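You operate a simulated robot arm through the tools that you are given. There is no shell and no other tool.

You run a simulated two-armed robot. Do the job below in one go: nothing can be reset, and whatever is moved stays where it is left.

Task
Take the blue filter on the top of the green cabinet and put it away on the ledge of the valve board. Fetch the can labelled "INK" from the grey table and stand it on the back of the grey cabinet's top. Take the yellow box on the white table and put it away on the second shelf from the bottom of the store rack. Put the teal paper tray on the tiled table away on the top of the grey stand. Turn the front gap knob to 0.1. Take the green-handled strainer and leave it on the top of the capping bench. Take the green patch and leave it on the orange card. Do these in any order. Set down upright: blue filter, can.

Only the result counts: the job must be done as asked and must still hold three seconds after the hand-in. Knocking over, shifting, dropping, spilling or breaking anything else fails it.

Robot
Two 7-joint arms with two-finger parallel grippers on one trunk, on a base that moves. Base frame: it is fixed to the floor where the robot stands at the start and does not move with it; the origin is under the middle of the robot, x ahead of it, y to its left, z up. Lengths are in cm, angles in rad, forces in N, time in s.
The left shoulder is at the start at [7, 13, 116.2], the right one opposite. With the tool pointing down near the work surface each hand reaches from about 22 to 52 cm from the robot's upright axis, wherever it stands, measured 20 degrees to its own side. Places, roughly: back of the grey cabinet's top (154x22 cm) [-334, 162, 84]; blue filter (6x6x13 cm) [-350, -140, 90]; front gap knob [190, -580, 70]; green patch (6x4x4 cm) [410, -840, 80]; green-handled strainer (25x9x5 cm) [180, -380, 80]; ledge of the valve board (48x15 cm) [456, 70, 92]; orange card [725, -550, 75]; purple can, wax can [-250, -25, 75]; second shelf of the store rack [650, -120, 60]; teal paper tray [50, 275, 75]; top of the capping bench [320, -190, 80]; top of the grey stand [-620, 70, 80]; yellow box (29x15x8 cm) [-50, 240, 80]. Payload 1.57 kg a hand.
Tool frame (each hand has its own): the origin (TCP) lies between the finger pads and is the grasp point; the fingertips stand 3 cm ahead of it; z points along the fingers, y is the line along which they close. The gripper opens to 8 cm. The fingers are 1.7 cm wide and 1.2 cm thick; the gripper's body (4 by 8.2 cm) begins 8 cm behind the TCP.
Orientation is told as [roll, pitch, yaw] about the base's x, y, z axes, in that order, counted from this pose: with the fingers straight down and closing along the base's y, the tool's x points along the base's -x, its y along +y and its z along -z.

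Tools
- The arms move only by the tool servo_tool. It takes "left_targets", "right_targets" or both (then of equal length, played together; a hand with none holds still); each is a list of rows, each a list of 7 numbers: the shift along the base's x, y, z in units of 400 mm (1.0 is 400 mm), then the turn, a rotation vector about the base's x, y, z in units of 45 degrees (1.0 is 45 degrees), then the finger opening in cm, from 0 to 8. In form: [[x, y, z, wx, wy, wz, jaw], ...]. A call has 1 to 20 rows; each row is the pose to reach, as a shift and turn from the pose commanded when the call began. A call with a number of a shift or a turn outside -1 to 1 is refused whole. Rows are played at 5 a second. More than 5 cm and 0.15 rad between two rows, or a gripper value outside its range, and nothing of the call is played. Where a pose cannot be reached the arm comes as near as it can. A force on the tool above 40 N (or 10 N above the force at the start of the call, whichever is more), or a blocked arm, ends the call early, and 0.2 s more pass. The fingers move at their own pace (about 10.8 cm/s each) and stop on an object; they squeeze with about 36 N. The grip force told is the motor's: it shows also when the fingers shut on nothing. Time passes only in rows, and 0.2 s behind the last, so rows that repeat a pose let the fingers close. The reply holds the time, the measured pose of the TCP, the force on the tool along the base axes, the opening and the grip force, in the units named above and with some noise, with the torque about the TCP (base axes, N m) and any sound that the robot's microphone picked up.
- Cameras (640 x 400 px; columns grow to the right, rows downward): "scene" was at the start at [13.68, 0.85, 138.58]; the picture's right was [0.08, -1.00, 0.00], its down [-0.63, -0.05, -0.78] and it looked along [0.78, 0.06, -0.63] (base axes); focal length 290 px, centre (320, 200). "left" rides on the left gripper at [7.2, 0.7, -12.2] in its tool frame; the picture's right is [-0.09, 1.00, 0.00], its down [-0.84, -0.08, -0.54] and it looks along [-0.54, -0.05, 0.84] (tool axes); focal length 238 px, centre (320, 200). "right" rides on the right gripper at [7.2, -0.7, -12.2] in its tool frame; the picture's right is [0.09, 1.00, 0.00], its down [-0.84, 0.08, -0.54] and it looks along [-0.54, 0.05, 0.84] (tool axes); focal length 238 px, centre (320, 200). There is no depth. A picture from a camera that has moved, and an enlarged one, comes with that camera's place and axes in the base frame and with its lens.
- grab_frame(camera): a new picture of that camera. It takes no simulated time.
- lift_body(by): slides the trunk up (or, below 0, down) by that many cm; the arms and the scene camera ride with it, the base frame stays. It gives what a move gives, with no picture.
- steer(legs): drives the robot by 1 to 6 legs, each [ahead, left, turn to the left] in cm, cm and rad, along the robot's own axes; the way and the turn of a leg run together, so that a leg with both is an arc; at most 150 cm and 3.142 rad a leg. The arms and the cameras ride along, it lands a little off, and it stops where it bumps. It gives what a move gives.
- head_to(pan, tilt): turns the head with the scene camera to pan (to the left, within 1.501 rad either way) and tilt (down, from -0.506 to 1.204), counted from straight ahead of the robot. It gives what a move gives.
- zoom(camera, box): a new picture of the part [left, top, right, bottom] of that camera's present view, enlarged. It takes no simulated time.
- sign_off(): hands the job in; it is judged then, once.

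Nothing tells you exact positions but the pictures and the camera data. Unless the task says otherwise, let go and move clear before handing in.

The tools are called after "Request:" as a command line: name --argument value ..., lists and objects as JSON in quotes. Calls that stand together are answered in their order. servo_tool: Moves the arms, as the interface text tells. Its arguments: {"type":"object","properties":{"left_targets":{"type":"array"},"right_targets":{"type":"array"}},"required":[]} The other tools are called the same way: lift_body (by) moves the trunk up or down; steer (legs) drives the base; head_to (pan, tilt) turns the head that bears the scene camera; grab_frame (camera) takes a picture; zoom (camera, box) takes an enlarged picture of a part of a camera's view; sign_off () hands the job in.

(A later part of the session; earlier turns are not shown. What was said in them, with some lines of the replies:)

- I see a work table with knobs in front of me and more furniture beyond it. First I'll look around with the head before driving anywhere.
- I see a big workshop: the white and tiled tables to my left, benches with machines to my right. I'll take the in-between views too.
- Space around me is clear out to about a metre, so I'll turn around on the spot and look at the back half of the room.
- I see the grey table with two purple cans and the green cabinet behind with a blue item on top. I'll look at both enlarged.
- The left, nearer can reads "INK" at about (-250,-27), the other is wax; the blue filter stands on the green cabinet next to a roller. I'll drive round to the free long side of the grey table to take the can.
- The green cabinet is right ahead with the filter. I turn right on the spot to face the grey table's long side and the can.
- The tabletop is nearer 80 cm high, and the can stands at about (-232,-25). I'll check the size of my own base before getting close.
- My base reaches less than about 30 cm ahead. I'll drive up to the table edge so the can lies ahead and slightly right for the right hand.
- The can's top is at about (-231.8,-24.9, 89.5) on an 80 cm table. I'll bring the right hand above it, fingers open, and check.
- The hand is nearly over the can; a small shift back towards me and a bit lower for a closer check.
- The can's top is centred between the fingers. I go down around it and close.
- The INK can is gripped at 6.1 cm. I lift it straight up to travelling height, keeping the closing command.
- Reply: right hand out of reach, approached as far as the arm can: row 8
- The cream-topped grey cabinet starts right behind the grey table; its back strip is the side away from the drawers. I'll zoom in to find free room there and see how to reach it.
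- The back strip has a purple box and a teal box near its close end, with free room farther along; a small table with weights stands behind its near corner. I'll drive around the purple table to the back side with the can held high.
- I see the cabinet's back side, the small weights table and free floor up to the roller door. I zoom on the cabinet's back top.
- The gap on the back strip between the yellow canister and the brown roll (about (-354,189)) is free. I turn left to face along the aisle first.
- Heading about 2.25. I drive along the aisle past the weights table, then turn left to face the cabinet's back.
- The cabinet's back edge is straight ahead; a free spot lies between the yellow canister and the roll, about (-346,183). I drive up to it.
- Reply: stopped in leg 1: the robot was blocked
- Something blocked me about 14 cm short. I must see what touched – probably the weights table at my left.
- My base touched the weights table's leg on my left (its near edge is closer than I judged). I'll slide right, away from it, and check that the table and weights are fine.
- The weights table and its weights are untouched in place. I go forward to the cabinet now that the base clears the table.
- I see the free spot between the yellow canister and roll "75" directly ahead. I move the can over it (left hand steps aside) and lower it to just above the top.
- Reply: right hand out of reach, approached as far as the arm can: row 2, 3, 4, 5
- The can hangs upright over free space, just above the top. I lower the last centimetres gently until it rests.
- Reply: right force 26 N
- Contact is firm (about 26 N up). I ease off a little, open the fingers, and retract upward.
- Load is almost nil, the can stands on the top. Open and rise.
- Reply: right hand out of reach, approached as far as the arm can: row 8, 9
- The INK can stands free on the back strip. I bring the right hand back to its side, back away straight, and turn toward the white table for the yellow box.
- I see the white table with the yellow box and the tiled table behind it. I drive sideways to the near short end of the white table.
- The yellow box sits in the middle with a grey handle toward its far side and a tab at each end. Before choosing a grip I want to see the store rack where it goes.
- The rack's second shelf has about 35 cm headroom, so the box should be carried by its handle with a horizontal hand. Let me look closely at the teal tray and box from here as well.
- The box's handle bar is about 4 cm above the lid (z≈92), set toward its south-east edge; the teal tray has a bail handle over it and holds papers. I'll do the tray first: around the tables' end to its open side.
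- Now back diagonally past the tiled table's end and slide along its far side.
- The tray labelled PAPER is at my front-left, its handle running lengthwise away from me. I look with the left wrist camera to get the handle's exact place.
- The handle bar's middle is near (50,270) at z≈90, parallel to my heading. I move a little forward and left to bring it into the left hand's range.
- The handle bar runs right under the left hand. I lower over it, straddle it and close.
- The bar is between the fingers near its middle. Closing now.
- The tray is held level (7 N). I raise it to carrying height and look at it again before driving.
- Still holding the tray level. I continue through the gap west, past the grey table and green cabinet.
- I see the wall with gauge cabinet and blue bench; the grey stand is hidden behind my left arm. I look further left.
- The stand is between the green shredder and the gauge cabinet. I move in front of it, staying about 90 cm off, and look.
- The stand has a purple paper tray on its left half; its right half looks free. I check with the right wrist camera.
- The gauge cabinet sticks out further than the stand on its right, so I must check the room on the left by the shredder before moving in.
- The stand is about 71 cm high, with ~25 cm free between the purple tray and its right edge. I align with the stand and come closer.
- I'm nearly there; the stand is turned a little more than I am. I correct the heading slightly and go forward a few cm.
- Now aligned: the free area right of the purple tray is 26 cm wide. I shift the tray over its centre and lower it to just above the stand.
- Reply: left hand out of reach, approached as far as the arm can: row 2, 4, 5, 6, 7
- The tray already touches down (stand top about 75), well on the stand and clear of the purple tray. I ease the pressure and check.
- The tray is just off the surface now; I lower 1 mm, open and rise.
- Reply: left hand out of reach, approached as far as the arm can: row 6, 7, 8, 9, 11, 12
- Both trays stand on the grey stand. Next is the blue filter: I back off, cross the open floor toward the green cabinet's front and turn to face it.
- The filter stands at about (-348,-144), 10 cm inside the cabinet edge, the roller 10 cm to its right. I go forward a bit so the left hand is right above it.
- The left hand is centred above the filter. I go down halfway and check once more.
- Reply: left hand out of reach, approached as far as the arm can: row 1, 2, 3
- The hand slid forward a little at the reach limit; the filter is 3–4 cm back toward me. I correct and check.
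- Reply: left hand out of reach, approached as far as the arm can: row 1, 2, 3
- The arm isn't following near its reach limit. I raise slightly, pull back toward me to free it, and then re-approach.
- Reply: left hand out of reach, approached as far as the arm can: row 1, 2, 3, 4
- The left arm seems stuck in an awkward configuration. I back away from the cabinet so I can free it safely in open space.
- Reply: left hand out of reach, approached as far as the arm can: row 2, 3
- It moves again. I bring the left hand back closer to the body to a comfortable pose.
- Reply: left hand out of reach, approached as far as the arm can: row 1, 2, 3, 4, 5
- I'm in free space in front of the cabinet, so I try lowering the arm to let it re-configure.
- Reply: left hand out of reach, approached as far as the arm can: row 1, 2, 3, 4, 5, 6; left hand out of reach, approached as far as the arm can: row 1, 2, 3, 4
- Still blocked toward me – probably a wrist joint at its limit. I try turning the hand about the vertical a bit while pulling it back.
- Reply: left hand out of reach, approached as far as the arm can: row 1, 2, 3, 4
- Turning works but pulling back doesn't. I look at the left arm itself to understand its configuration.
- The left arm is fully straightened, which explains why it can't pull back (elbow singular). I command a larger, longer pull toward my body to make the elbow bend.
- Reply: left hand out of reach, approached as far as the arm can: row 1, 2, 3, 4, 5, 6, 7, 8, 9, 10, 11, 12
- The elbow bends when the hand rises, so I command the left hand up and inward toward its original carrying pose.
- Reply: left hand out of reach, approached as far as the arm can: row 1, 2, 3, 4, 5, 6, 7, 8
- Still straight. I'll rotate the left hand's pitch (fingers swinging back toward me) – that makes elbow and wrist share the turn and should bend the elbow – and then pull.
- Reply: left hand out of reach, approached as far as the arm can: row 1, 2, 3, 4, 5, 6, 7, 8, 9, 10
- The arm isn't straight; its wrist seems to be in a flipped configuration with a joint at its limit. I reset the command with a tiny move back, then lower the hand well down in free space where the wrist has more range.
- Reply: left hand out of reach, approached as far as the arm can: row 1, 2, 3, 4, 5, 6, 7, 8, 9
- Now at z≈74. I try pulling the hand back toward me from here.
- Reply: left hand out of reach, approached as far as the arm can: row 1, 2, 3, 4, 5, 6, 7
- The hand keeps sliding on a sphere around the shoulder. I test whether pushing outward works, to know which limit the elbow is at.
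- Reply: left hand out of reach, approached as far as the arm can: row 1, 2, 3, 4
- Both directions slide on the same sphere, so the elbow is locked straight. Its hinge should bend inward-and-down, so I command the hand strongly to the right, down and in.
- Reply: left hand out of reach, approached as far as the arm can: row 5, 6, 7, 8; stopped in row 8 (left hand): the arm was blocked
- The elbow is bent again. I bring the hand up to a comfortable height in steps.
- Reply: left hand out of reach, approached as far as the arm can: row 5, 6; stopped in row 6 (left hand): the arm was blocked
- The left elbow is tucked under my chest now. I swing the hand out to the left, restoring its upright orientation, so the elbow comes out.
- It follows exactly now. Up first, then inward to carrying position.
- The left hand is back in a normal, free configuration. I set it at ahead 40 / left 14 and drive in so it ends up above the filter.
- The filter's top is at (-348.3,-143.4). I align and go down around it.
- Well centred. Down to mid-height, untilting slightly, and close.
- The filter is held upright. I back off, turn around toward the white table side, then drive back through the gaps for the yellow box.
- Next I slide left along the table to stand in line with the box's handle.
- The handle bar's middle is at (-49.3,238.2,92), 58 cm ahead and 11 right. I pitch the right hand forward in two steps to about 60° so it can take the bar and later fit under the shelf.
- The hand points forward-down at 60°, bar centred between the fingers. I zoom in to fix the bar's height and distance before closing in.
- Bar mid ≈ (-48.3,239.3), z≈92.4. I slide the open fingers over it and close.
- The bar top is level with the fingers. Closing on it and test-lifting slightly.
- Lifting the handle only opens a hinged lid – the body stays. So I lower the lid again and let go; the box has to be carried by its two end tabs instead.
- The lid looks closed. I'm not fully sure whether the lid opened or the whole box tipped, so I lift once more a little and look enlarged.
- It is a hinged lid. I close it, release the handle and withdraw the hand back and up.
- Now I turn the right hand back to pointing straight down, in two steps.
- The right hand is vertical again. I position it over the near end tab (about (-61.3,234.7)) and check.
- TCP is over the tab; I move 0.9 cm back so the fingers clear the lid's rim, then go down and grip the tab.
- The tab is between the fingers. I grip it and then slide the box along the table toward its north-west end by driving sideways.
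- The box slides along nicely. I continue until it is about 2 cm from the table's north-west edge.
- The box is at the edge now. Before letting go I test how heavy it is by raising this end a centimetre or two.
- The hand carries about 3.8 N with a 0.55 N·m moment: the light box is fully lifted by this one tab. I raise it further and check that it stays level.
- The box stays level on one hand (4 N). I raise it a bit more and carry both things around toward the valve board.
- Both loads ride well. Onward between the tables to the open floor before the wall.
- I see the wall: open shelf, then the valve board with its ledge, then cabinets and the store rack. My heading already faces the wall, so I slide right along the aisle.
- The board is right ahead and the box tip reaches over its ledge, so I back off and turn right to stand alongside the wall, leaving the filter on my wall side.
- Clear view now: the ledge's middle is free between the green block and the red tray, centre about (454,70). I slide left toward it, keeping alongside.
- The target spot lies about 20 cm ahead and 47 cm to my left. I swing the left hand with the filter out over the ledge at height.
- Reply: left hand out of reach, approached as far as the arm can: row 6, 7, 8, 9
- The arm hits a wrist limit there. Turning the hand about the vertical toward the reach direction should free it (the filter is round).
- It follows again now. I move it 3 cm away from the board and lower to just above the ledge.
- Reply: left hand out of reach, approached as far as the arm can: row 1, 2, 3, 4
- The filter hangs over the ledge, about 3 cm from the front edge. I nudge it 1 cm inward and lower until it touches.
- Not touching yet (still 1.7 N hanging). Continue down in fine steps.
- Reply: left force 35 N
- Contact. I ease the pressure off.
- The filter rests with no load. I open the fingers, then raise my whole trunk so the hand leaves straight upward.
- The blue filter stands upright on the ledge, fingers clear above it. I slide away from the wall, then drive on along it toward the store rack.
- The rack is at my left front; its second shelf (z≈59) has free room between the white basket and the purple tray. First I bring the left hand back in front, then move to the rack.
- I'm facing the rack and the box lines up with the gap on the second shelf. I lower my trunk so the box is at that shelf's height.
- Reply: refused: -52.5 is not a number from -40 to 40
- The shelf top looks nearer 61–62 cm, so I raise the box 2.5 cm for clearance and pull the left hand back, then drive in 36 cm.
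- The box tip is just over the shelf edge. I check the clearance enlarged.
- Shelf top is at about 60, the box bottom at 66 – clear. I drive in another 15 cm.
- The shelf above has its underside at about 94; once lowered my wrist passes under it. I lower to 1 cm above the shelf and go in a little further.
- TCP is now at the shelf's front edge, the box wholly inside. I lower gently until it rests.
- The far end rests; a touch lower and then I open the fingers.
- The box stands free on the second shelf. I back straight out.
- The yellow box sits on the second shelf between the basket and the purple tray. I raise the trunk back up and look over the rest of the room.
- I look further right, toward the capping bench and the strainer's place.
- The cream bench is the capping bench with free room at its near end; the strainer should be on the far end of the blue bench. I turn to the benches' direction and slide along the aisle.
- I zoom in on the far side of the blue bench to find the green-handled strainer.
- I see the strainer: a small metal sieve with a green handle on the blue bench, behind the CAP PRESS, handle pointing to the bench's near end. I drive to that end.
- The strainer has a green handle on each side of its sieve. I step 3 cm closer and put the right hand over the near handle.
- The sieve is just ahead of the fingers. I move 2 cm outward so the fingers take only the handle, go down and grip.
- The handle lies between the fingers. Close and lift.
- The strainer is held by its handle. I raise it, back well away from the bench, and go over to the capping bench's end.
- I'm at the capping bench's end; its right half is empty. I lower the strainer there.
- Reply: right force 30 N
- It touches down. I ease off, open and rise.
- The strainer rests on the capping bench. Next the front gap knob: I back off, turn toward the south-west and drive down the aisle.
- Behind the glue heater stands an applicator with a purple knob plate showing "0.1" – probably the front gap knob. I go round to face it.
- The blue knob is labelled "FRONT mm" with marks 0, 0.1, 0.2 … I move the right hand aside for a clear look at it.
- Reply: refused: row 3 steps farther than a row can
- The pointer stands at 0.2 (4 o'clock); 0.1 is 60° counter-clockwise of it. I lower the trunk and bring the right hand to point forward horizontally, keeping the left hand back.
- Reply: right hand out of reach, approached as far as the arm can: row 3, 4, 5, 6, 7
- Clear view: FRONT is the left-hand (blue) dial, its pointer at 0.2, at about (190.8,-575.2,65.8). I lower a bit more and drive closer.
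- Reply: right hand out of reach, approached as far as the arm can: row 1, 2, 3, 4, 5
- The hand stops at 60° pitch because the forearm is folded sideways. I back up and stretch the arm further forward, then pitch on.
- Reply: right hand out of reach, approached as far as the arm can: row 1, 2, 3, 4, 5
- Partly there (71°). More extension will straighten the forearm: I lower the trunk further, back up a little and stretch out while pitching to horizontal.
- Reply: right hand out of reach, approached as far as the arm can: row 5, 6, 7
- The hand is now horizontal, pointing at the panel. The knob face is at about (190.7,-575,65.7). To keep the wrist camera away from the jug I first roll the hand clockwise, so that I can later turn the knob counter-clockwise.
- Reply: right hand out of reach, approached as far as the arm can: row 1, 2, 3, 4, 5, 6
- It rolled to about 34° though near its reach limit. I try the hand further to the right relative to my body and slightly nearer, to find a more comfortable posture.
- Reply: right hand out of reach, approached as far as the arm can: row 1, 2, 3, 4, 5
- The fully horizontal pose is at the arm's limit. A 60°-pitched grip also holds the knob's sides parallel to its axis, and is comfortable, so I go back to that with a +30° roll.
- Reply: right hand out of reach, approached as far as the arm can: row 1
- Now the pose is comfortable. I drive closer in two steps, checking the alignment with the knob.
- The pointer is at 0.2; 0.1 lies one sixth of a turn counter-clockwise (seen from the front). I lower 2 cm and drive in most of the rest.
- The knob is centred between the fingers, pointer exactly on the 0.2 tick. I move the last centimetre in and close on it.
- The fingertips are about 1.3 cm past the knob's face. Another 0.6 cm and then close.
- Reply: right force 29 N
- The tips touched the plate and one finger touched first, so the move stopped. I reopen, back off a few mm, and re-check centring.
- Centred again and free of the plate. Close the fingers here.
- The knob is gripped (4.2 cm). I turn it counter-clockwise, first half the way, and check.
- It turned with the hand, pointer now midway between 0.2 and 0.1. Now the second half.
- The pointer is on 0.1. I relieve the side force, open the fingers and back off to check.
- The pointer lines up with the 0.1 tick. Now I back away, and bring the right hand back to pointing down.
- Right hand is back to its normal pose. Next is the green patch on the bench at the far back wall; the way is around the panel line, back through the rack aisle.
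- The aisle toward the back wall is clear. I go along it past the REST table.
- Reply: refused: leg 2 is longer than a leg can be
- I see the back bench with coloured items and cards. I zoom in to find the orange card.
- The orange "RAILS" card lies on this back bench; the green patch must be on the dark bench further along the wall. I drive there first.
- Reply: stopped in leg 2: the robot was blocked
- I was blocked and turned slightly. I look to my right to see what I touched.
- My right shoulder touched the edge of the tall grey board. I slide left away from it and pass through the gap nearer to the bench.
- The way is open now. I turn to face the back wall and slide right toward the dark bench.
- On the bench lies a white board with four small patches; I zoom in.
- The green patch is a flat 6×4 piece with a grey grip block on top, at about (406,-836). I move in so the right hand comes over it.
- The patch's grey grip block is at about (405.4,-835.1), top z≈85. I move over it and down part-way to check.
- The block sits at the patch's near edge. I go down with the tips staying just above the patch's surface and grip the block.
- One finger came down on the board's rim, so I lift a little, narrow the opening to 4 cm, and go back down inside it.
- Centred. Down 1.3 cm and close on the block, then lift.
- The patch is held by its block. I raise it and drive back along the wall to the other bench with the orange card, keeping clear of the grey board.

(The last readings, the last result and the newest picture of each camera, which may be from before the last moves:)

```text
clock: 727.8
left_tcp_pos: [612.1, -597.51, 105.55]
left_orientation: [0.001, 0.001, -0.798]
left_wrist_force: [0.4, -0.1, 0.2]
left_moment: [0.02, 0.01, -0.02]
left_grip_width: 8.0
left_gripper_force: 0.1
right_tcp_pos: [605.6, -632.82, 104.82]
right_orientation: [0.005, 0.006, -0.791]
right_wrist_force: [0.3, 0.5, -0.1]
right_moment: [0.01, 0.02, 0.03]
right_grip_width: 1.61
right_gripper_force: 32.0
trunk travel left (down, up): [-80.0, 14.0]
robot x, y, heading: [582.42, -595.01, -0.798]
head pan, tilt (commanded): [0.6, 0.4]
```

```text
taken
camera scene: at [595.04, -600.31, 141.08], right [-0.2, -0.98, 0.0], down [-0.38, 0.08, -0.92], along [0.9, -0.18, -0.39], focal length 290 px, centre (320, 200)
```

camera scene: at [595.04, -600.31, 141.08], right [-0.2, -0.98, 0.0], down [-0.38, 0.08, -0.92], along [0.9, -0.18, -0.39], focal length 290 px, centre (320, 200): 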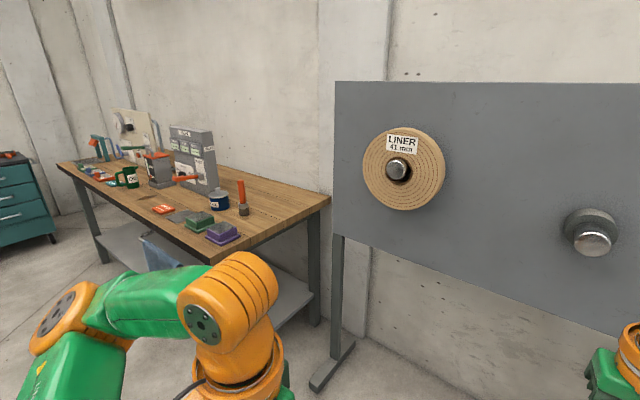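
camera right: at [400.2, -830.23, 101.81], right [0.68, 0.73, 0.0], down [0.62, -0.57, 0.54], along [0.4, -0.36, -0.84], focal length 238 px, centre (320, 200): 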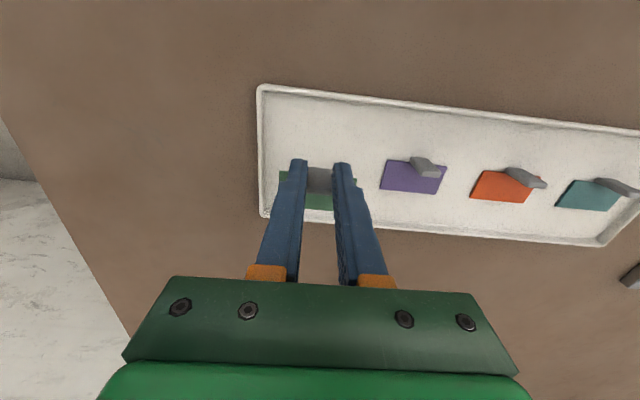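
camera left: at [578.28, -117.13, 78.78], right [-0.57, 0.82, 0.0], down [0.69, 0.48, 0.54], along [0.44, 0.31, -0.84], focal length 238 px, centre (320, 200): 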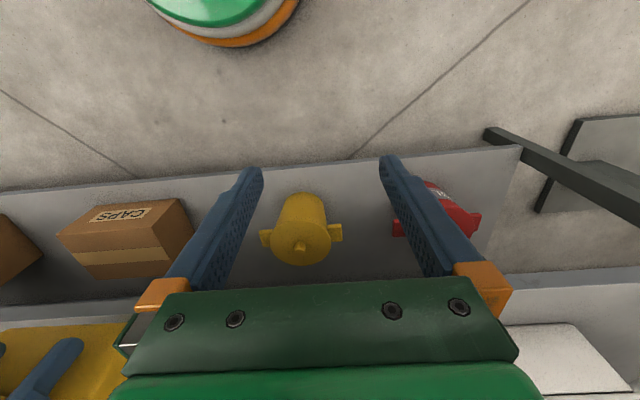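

I see the orange card in front of the green and purple pads; that bench is about 85 cm high. I raise the trunk for safe clearance and slide over to it.

Request:
lift_body --by 8

Request:
steer --legs '[[14.8, 86.8, 0], [8, 57.1, 0]]'

Request:
head_to --pan -0.1 --tilt 0.85

Request:
grab_frame --camera "scene"

Request:
grab_frame --camera "right"

```text
clock: 729.0
left_tcp_pos: [612.2, -597.42, 113.54]
left_orientation: [0.001, 0.001, -0.797]
left_wrist_force: [0.5, -0.3, 0.6]
left_moment: [-0.01, -0.01, 0.01]
left_grip_width: 8.01
left_gripper_force: 0.0
right_tcp_pos: [605.73, -632.81, 112.82]
right_orientation: [0.004, 0.006, -0.793]
right_wrist_force: [-0.7, -0.3, 0.3]
right_moment: [-0.03, -0.01, -0.01]
right_grip_width: 1.63
right_gripper_force: 31.5
trunk travel left (down, up): [-88.0, 6.0]
robot x, y, heading: [582.34, -595.01, -0.801]
head pan, tilt (commanded): [0.6, 0.4]
```

```text
clock: 736.6
left_tcp_pos: [733.7, -512.61, 113.42]
left_orientation: [0.001, 0.002, -0.819]
left_wrist_force: [0.4, 0.2, -0.2]
left_moment: [0.0, -0.01, -0.04]
left_grip_width: 8.0
left_gripper_force: 0.1
right_tcp_pos: [726.65, -547.84, 112.75]
right_orientation: [0.006, 0.006, -0.809]
right_wrist_force: [-1.4, 0.3, -0.3]
right_moment: [0.01, 0.01, 0.03]
right_grip_width: 1.66
right_gripper_force: 31.4
trunk travel left (down, up): [-88.0, 6.0]
robot x, y, heading: [703.92, -509.28, -0.815]
head pan, tilt (commanded): [0.6, 0.4]
```

```text
clock: 737.7
left_tcp_pos: [733.81, -512.44, 113.52]
left_orientation: [0.0, 0.002, -0.818]
left_wrist_force: [0.2, 0.0, 0.1]
left_moment: [0.0, 0.02, -0.04]
left_grip_width: 8.0
left_gripper_force: 0.0
right_tcp_pos: [726.65, -547.76, 112.76]
right_orientation: [0.002, 0.005, -0.812]
right_wrist_force: [0.5, -0.2, 0.4]
right_moment: [0.04, -0.03, -0.01]
right_grip_width: 1.64
right_gripper_force: 31.8
trunk travel left (down, up): [-88.0, 6.0]
robot x, y, heading: [704.1, -509.61, -0.819]
head pan, tilt (commanded): [-0.099, 0.85]
```

```text
taken
camera scene: at [712.46, -519.26, 145.18], right [-0.79, -0.61, 0.0], down [-0.46, 0.6, -0.66], along [0.4, -0.52, -0.75], focal length 290 px, centre (320, 200)
```

scene: 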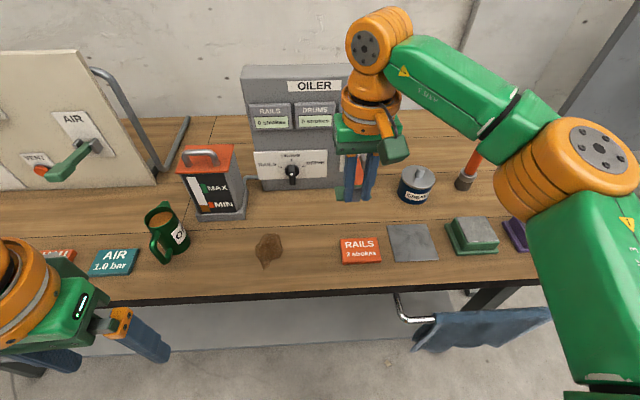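

```text
taken
camera right: at [721.37, -543.01, 125.03], right [0.66, 0.75, 0.0], down [0.63, -0.56, 0.54], along [0.41, -0.35, -0.84], focal length 238 px, centre (320, 200)
```

right: 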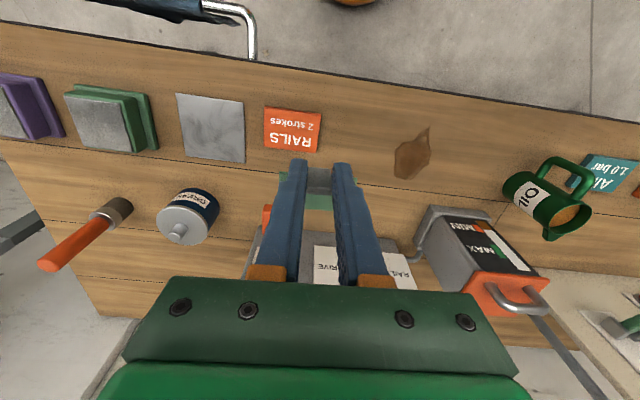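

The orange RAILS card is at about (727,-553.6). I step 4 cm closer and shift the hand so the patch is over it.

Request:
steer --legs '[[4, 0, 0]]'

Request:
servo_tool --right_targets '[[-0.05, -0.016, 0, 0, 0, 0, 0], [-0.1, -0.033, -0.05, 0, 0, 0, 0], [-0.1075, -0.034, -0.15, 0, 0, 0, 0], [-0.1075, -0.034, -0.25, 0, 0, 0, 0], [-0.1075, -0.034, -0.33, 0, 0, 0, 0], [-0.1075, -0.034, -0.33, 0, 0, 0, 0]]'

Request:
grab_frame --camera "scene"

Request:
grab_frame --camera "right"

```text
clock: 738.6
left_tcp_pos: [736.04, -514.83, 113.71]
left_orientation: [0.0, -0.004, -0.819]
left_wrist_force: [0.2, 0.2, -0.3]
left_moment: [-0.04, -0.02, 0.02]
left_grip_width: 8.0
left_gripper_force: 0.0
right_tcp_pos: [728.84, -550.11, 113.11]
right_orientation: [0.005, -0.001, -0.812]
right_wrist_force: [-0.2, 0.5, 0.9]
right_moment: [-0.07, -0.03, -0.01]
right_grip_width: 1.63
right_gripper_force: 32.1
trunk travel left (down, up): [-88.0, 6.0]
robot x, y, heading: [706.72, -512.52, -0.819]
head pan, tilt (commanded): [-0.099, 0.85]
```

```text
clock: 740.0
left_tcp_pos: [736.5, -515.44, 113.67]
left_orientation: [0.001, 0.001, -0.819]
left_wrist_force: [0.1, -0.5, -0.4]
left_moment: [-0.01, -0.01, 0.01]
left_grip_width: 8.03
left_gripper_force: 0.1
right_tcp_pos: [725.08, -552.17, 99.6]
right_orientation: [0.002, 0.005, -0.813]
right_wrist_force: [-1.1, -0.6, -0.7]
right_moment: [0.0, 0.01, 0.0]
right_grip_width: 1.62
right_gripper_force: 31.3
trunk travel left (down, up): [-88.0, 6.0]
robot x, y, heading: [706.74, -512.34, -0.819]
head pan, tilt (commanded): [-0.099, 0.85]
```

```text
taken
camera scene: at [715.1, -522.11, 145.18], right [-0.79, -0.61, 0.0], down [-0.46, 0.6, -0.66], along [0.4, -0.52, -0.75], focal length 290 px, centre (320, 200)
```

scene: 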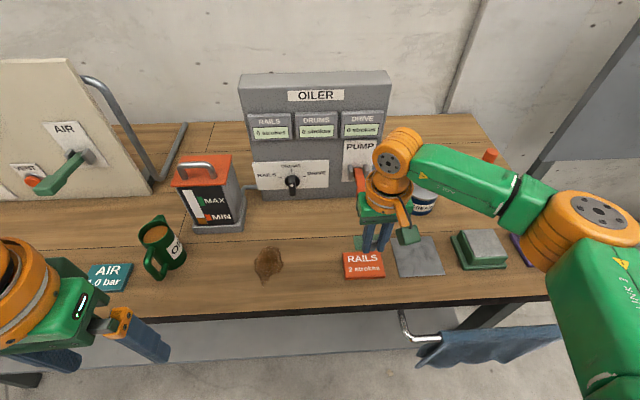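

```text
taken
camera right: at [719.71, -547.35, 111.77], right [0.66, 0.75, 0.0], down [0.63, -0.56, 0.54], along [0.41, -0.35, -0.84], focal length 238 px, centre (320, 200)
```

right: 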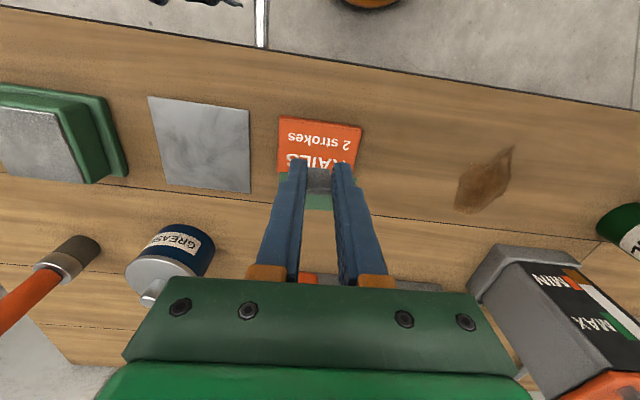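

The patch is right over the card. I lower further and check.

Request:
servo_tool --right_targets '[[0, 0, -0.06, 0, 0, 0, 0], [0, 0, -0.12, 0, 0, 0, 0], [0, 0, -0.16, 0, 0, 0, 0], [0, 0, -0.16, 0, 0, 0, 0]]'

Request:
grab_frame --camera "right"

Request:
zoom --camera "scene" --box '[310, 200, 450, 300]'

```text
clock: 741.0
left_tcp_pos: [736.41, -515.35, 113.48]
left_orientation: [-0.001, 0.002, -0.819]
left_wrist_force: [0.3, -0.6, 0.2]
left_moment: [0.02, 0.0, 0.03]
left_grip_width: 8.01
left_gripper_force: 0.1
right_tcp_pos: [725.15, -552.18, 93.26]
right_orientation: [0.004, 0.006, -0.812]
right_wrist_force: [0.3, -0.1, -0.3]
right_moment: [-0.04, 0.01, 0.02]
right_grip_width: 1.63
right_gripper_force: 31.6
trunk travel left (down, up): [-88.0, 6.0]
robot x, y, heading: [706.5, -512.61, -0.817]
head pan, tilt (commanded): [-0.099, 0.85]
```

```text
taken
camera right: at [719.85, -547.38, 105.52], right [0.66, 0.75, 0.0], down [0.63, -0.56, 0.54], along [0.41, -0.35, -0.84], focal length 238 px, centre (320, 200)
```

right: 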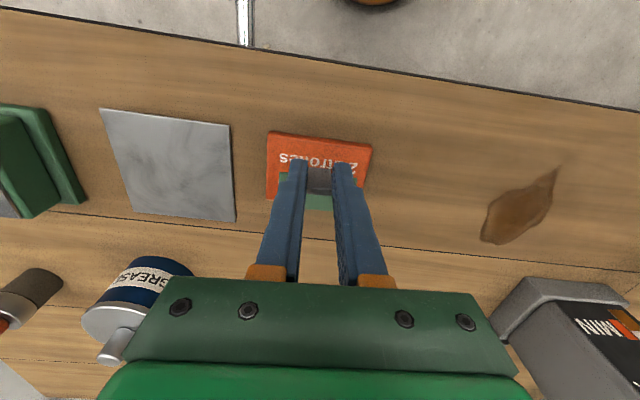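

```text
4.00 times, centred on (380, 250) of scene
camera zoom: at [715.12, -522.13, 145.17], right [-0.79, -0.61, 0.0], down [-0.46, 0.6, -0.66], along [0.4, -0.52, -0.75], focal length 1159 px, centre (80, 0)
```

zoom: 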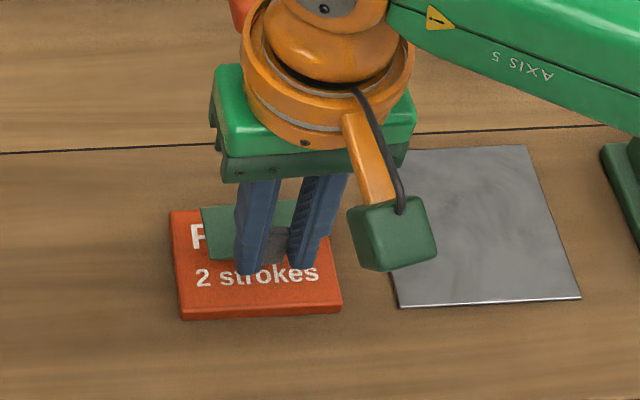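

Good alignment. Now gently down until it touches the card.

Request:
servo_tool --right_targets '[[0, 0, -0.02, 0, 0, 0, 0], [0, 0, -0.035, 0, 0, 0, 0], [0, 0, -0.05, 0, 0, 0, 0], [0, 0, -0.057, 0, 0, 0, 0], [0, 0, -0.064, 0, 0, 0, 0], [0, 0, -0.071, 0, 0, 0, 0]]'

```text
clock: 742.4
left_tcp_pos: [736.5, -515.27, 113.49]
left_orientation: [0.0, 0.0, -0.819]
left_wrist_force: [0.0, 0.5, -0.2]
left_moment: [-0.02, 0.0, 0.01]
left_grip_width: 8.0
left_gripper_force: 0.0
right_tcp_pos: [725.16, -552.09, 90.36]
right_orientation: [0.004, 0.005, -0.813]
right_wrist_force: [-0.1, -1.3, 5.7]
right_moment: [-0.12, -0.04, -0.03]
right_grip_width: 1.65
right_gripper_force: 31.7
trunk travel left (down, up): [-88.0, 6.0]
robot x, y, heading: [707.08, -512.7, -0.817]
head pan, tilt (commanded): [-0.099, 0.85]
```

It touches with about 6 N. I look once, then release.

Request:
servo_tool --right_targets '[[0, 0, 0.002, 0, 0, 0, 0], [0, 0, 0.002, 0, 0, 0, 2.5], [0, 0, 0.002, 0, 0, 0, 3], [0, 0, 0.002, 0, 0, 0, 3], [0, 0, 0.03, 0, 0, 0, 3], [0, 0, 0.1, 0, 0, 0, 3], [0, 0, 0.2, 0, 0, 0, 3], [0, 0, 0.3, 0, 0, 0, 3]]'

Request:
grab_frame --camera "right"

Request:
grab_frame --camera "scene"

```text
clock: 744.2
left_tcp_pos: [736.46, -515.35, 113.38]
left_orientation: [0.0, 0.001, -0.819]
left_wrist_force: [0.0, 0.2, -0.4]
left_moment: [-0.03, -0.02, -0.03]
left_grip_width: 8.02
left_gripper_force: 0.1
right_tcp_pos: [724.62, -551.92, 102.33]
right_orientation: [0.002, 0.006, -0.812]
right_wrist_force: [-0.1, 0.3, 0.1]
right_moment: [-0.03, -0.03, 0.0]
right_grip_width: 3.01
right_gripper_force: 0.0
trunk travel left (down, up): [-88.0, 6.0]
robot x, y, heading: [706.63, -512.54, -0.818]
head pan, tilt (commanded): [-0.099, 0.85]
```

```text
taken
camera right: at [719.41, -547.02, 114.48], right [0.66, 0.75, 0.0], down [0.63, -0.56, 0.54], along [0.41, -0.35, -0.84], focal length 238 px, centre (320, 200)
```

right: 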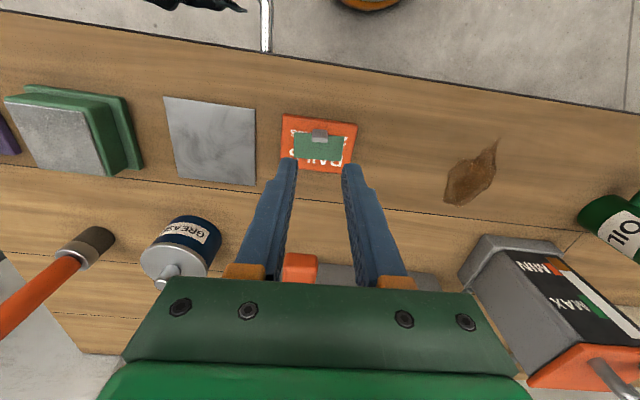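

```text
taken
camera scene: at [715.1, -522.08, 145.18], right [-0.79, -0.61, 0.0], down [-0.46, 0.6, -0.66], along [0.4, -0.52, -0.75], focal length 290 px, centre (320, 200)
```

scene: 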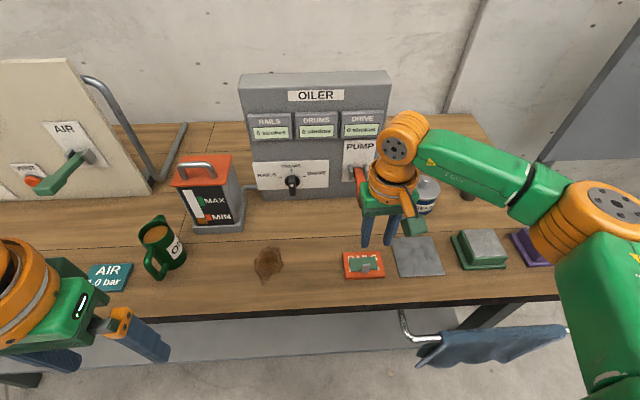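

The green patch lies centred on the orange card. I back straight away so nothing of me is near it, and take a last look.

Request:
steer --legs '[[-30, 0, 0]]'

Request:
zoom --camera "scene" --box '[240, 60, 480, 230]'

Request:
grab_frame --camera "scene"

```text
clock: 746.2
left_tcp_pos: [716.34, -493.78, 113.51]
left_orientation: [0.0, 0.003, -0.815]
left_wrist_force: [-0.6, -0.3, -0.1]
left_moment: [0.02, 0.05, -0.01]
left_grip_width: 8.01
left_gripper_force: 0.0
right_tcp_pos: [704.61, -530.23, 102.09]
right_orientation: [0.004, 0.009, -0.809]
right_wrist_force: [-0.5, -0.5, -0.8]
right_moment: [0.03, -0.02, 0.03]
right_grip_width: 3.0
right_gripper_force: 0.1
trunk travel left (down, up): [-88.0, 6.0]
robot x, y, heading: [686.62, -491.0, -0.813]
head pan, tilt (commanded): [-0.099, 0.85]
```

```text
2.35 times, centred on (360, 145) of scene
camera zoom: at [694.96, -500.62, 145.14], right [-0.79, -0.61, 0.0], down [-0.46, 0.6, -0.66], along [0.4, -0.52, -0.75], focal length 682 px, centre (226, 329)
```

zoom: 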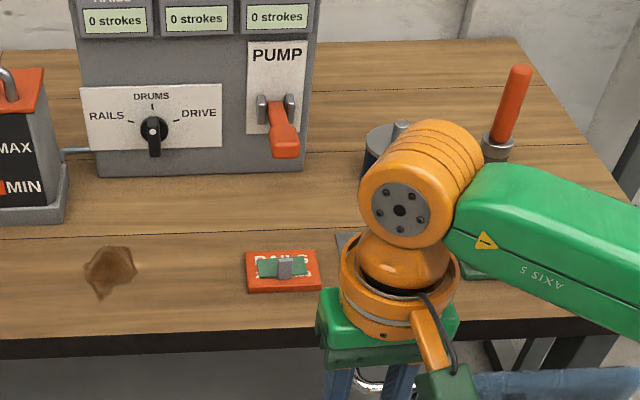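

```text
taken
camera scene: at [694.96, -500.62, 145.14], right [-0.79, -0.61, 0.0], down [-0.46, 0.6, -0.66], along [0.4, -0.52, -0.75], focal length 290 px, centre (320, 200)
```

scene: 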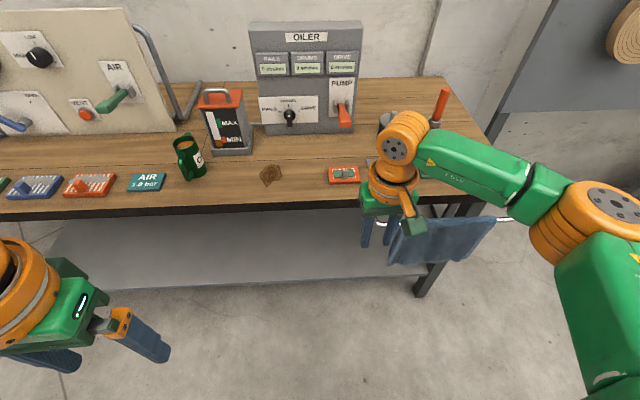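

All seven jobs are in place as far as I can see: filter on the ledge, INK can on the cabinet's back, yellow box on the second shelf, teal tray on the stand, front gap knob at 0.1, strainer on the capping bench, and green patch on the orange card. Both hands are free, so I hand in.

Request:
sign_off

```text
The job is handed in.
```

I finished all seven jobs and handed the work in. I checked each one by camera as I did it. I didn't go back to recheck them at the end, and no verdict has come back yet.

| Job | Where it is now |
|---|---|
| Blue filter | Standing upright on the free middle of the valve board's ledge |
| INK can | Standing upright on the back strip of the grey cabinet's top, between the yellow canister and the roll |
| Yellow box | On the second shelf from the bottom of the store rack, between the white basket and the purple tray |
| Teal paper tray | On top of the grey stand, beside the purple tray |
| Front gap knob | Pointer on the 0.1 mark (it was at 0.2) |
| Green-handled strainer | On the empty half of the capping bench's top |
| Green patch | Centred on the orange "RAILS" card on the back bench |

Three things on the way could count against the result:

- **Weights table:** my base bumped the small weights table beside the grey cabinet. From the pictures afterwards, the table had not moved and its weights were standing.
- **Grey board:** my right shoulder bumped the edge of the tall grey board near the back bench, hard enough to turn me slightly. I did not check whether it moved.
- **Yellow box lid:** I first lifted the box by its handle, which only opened the hinged lid about 3 cm. I closed it and carried the box by its end tab instead.
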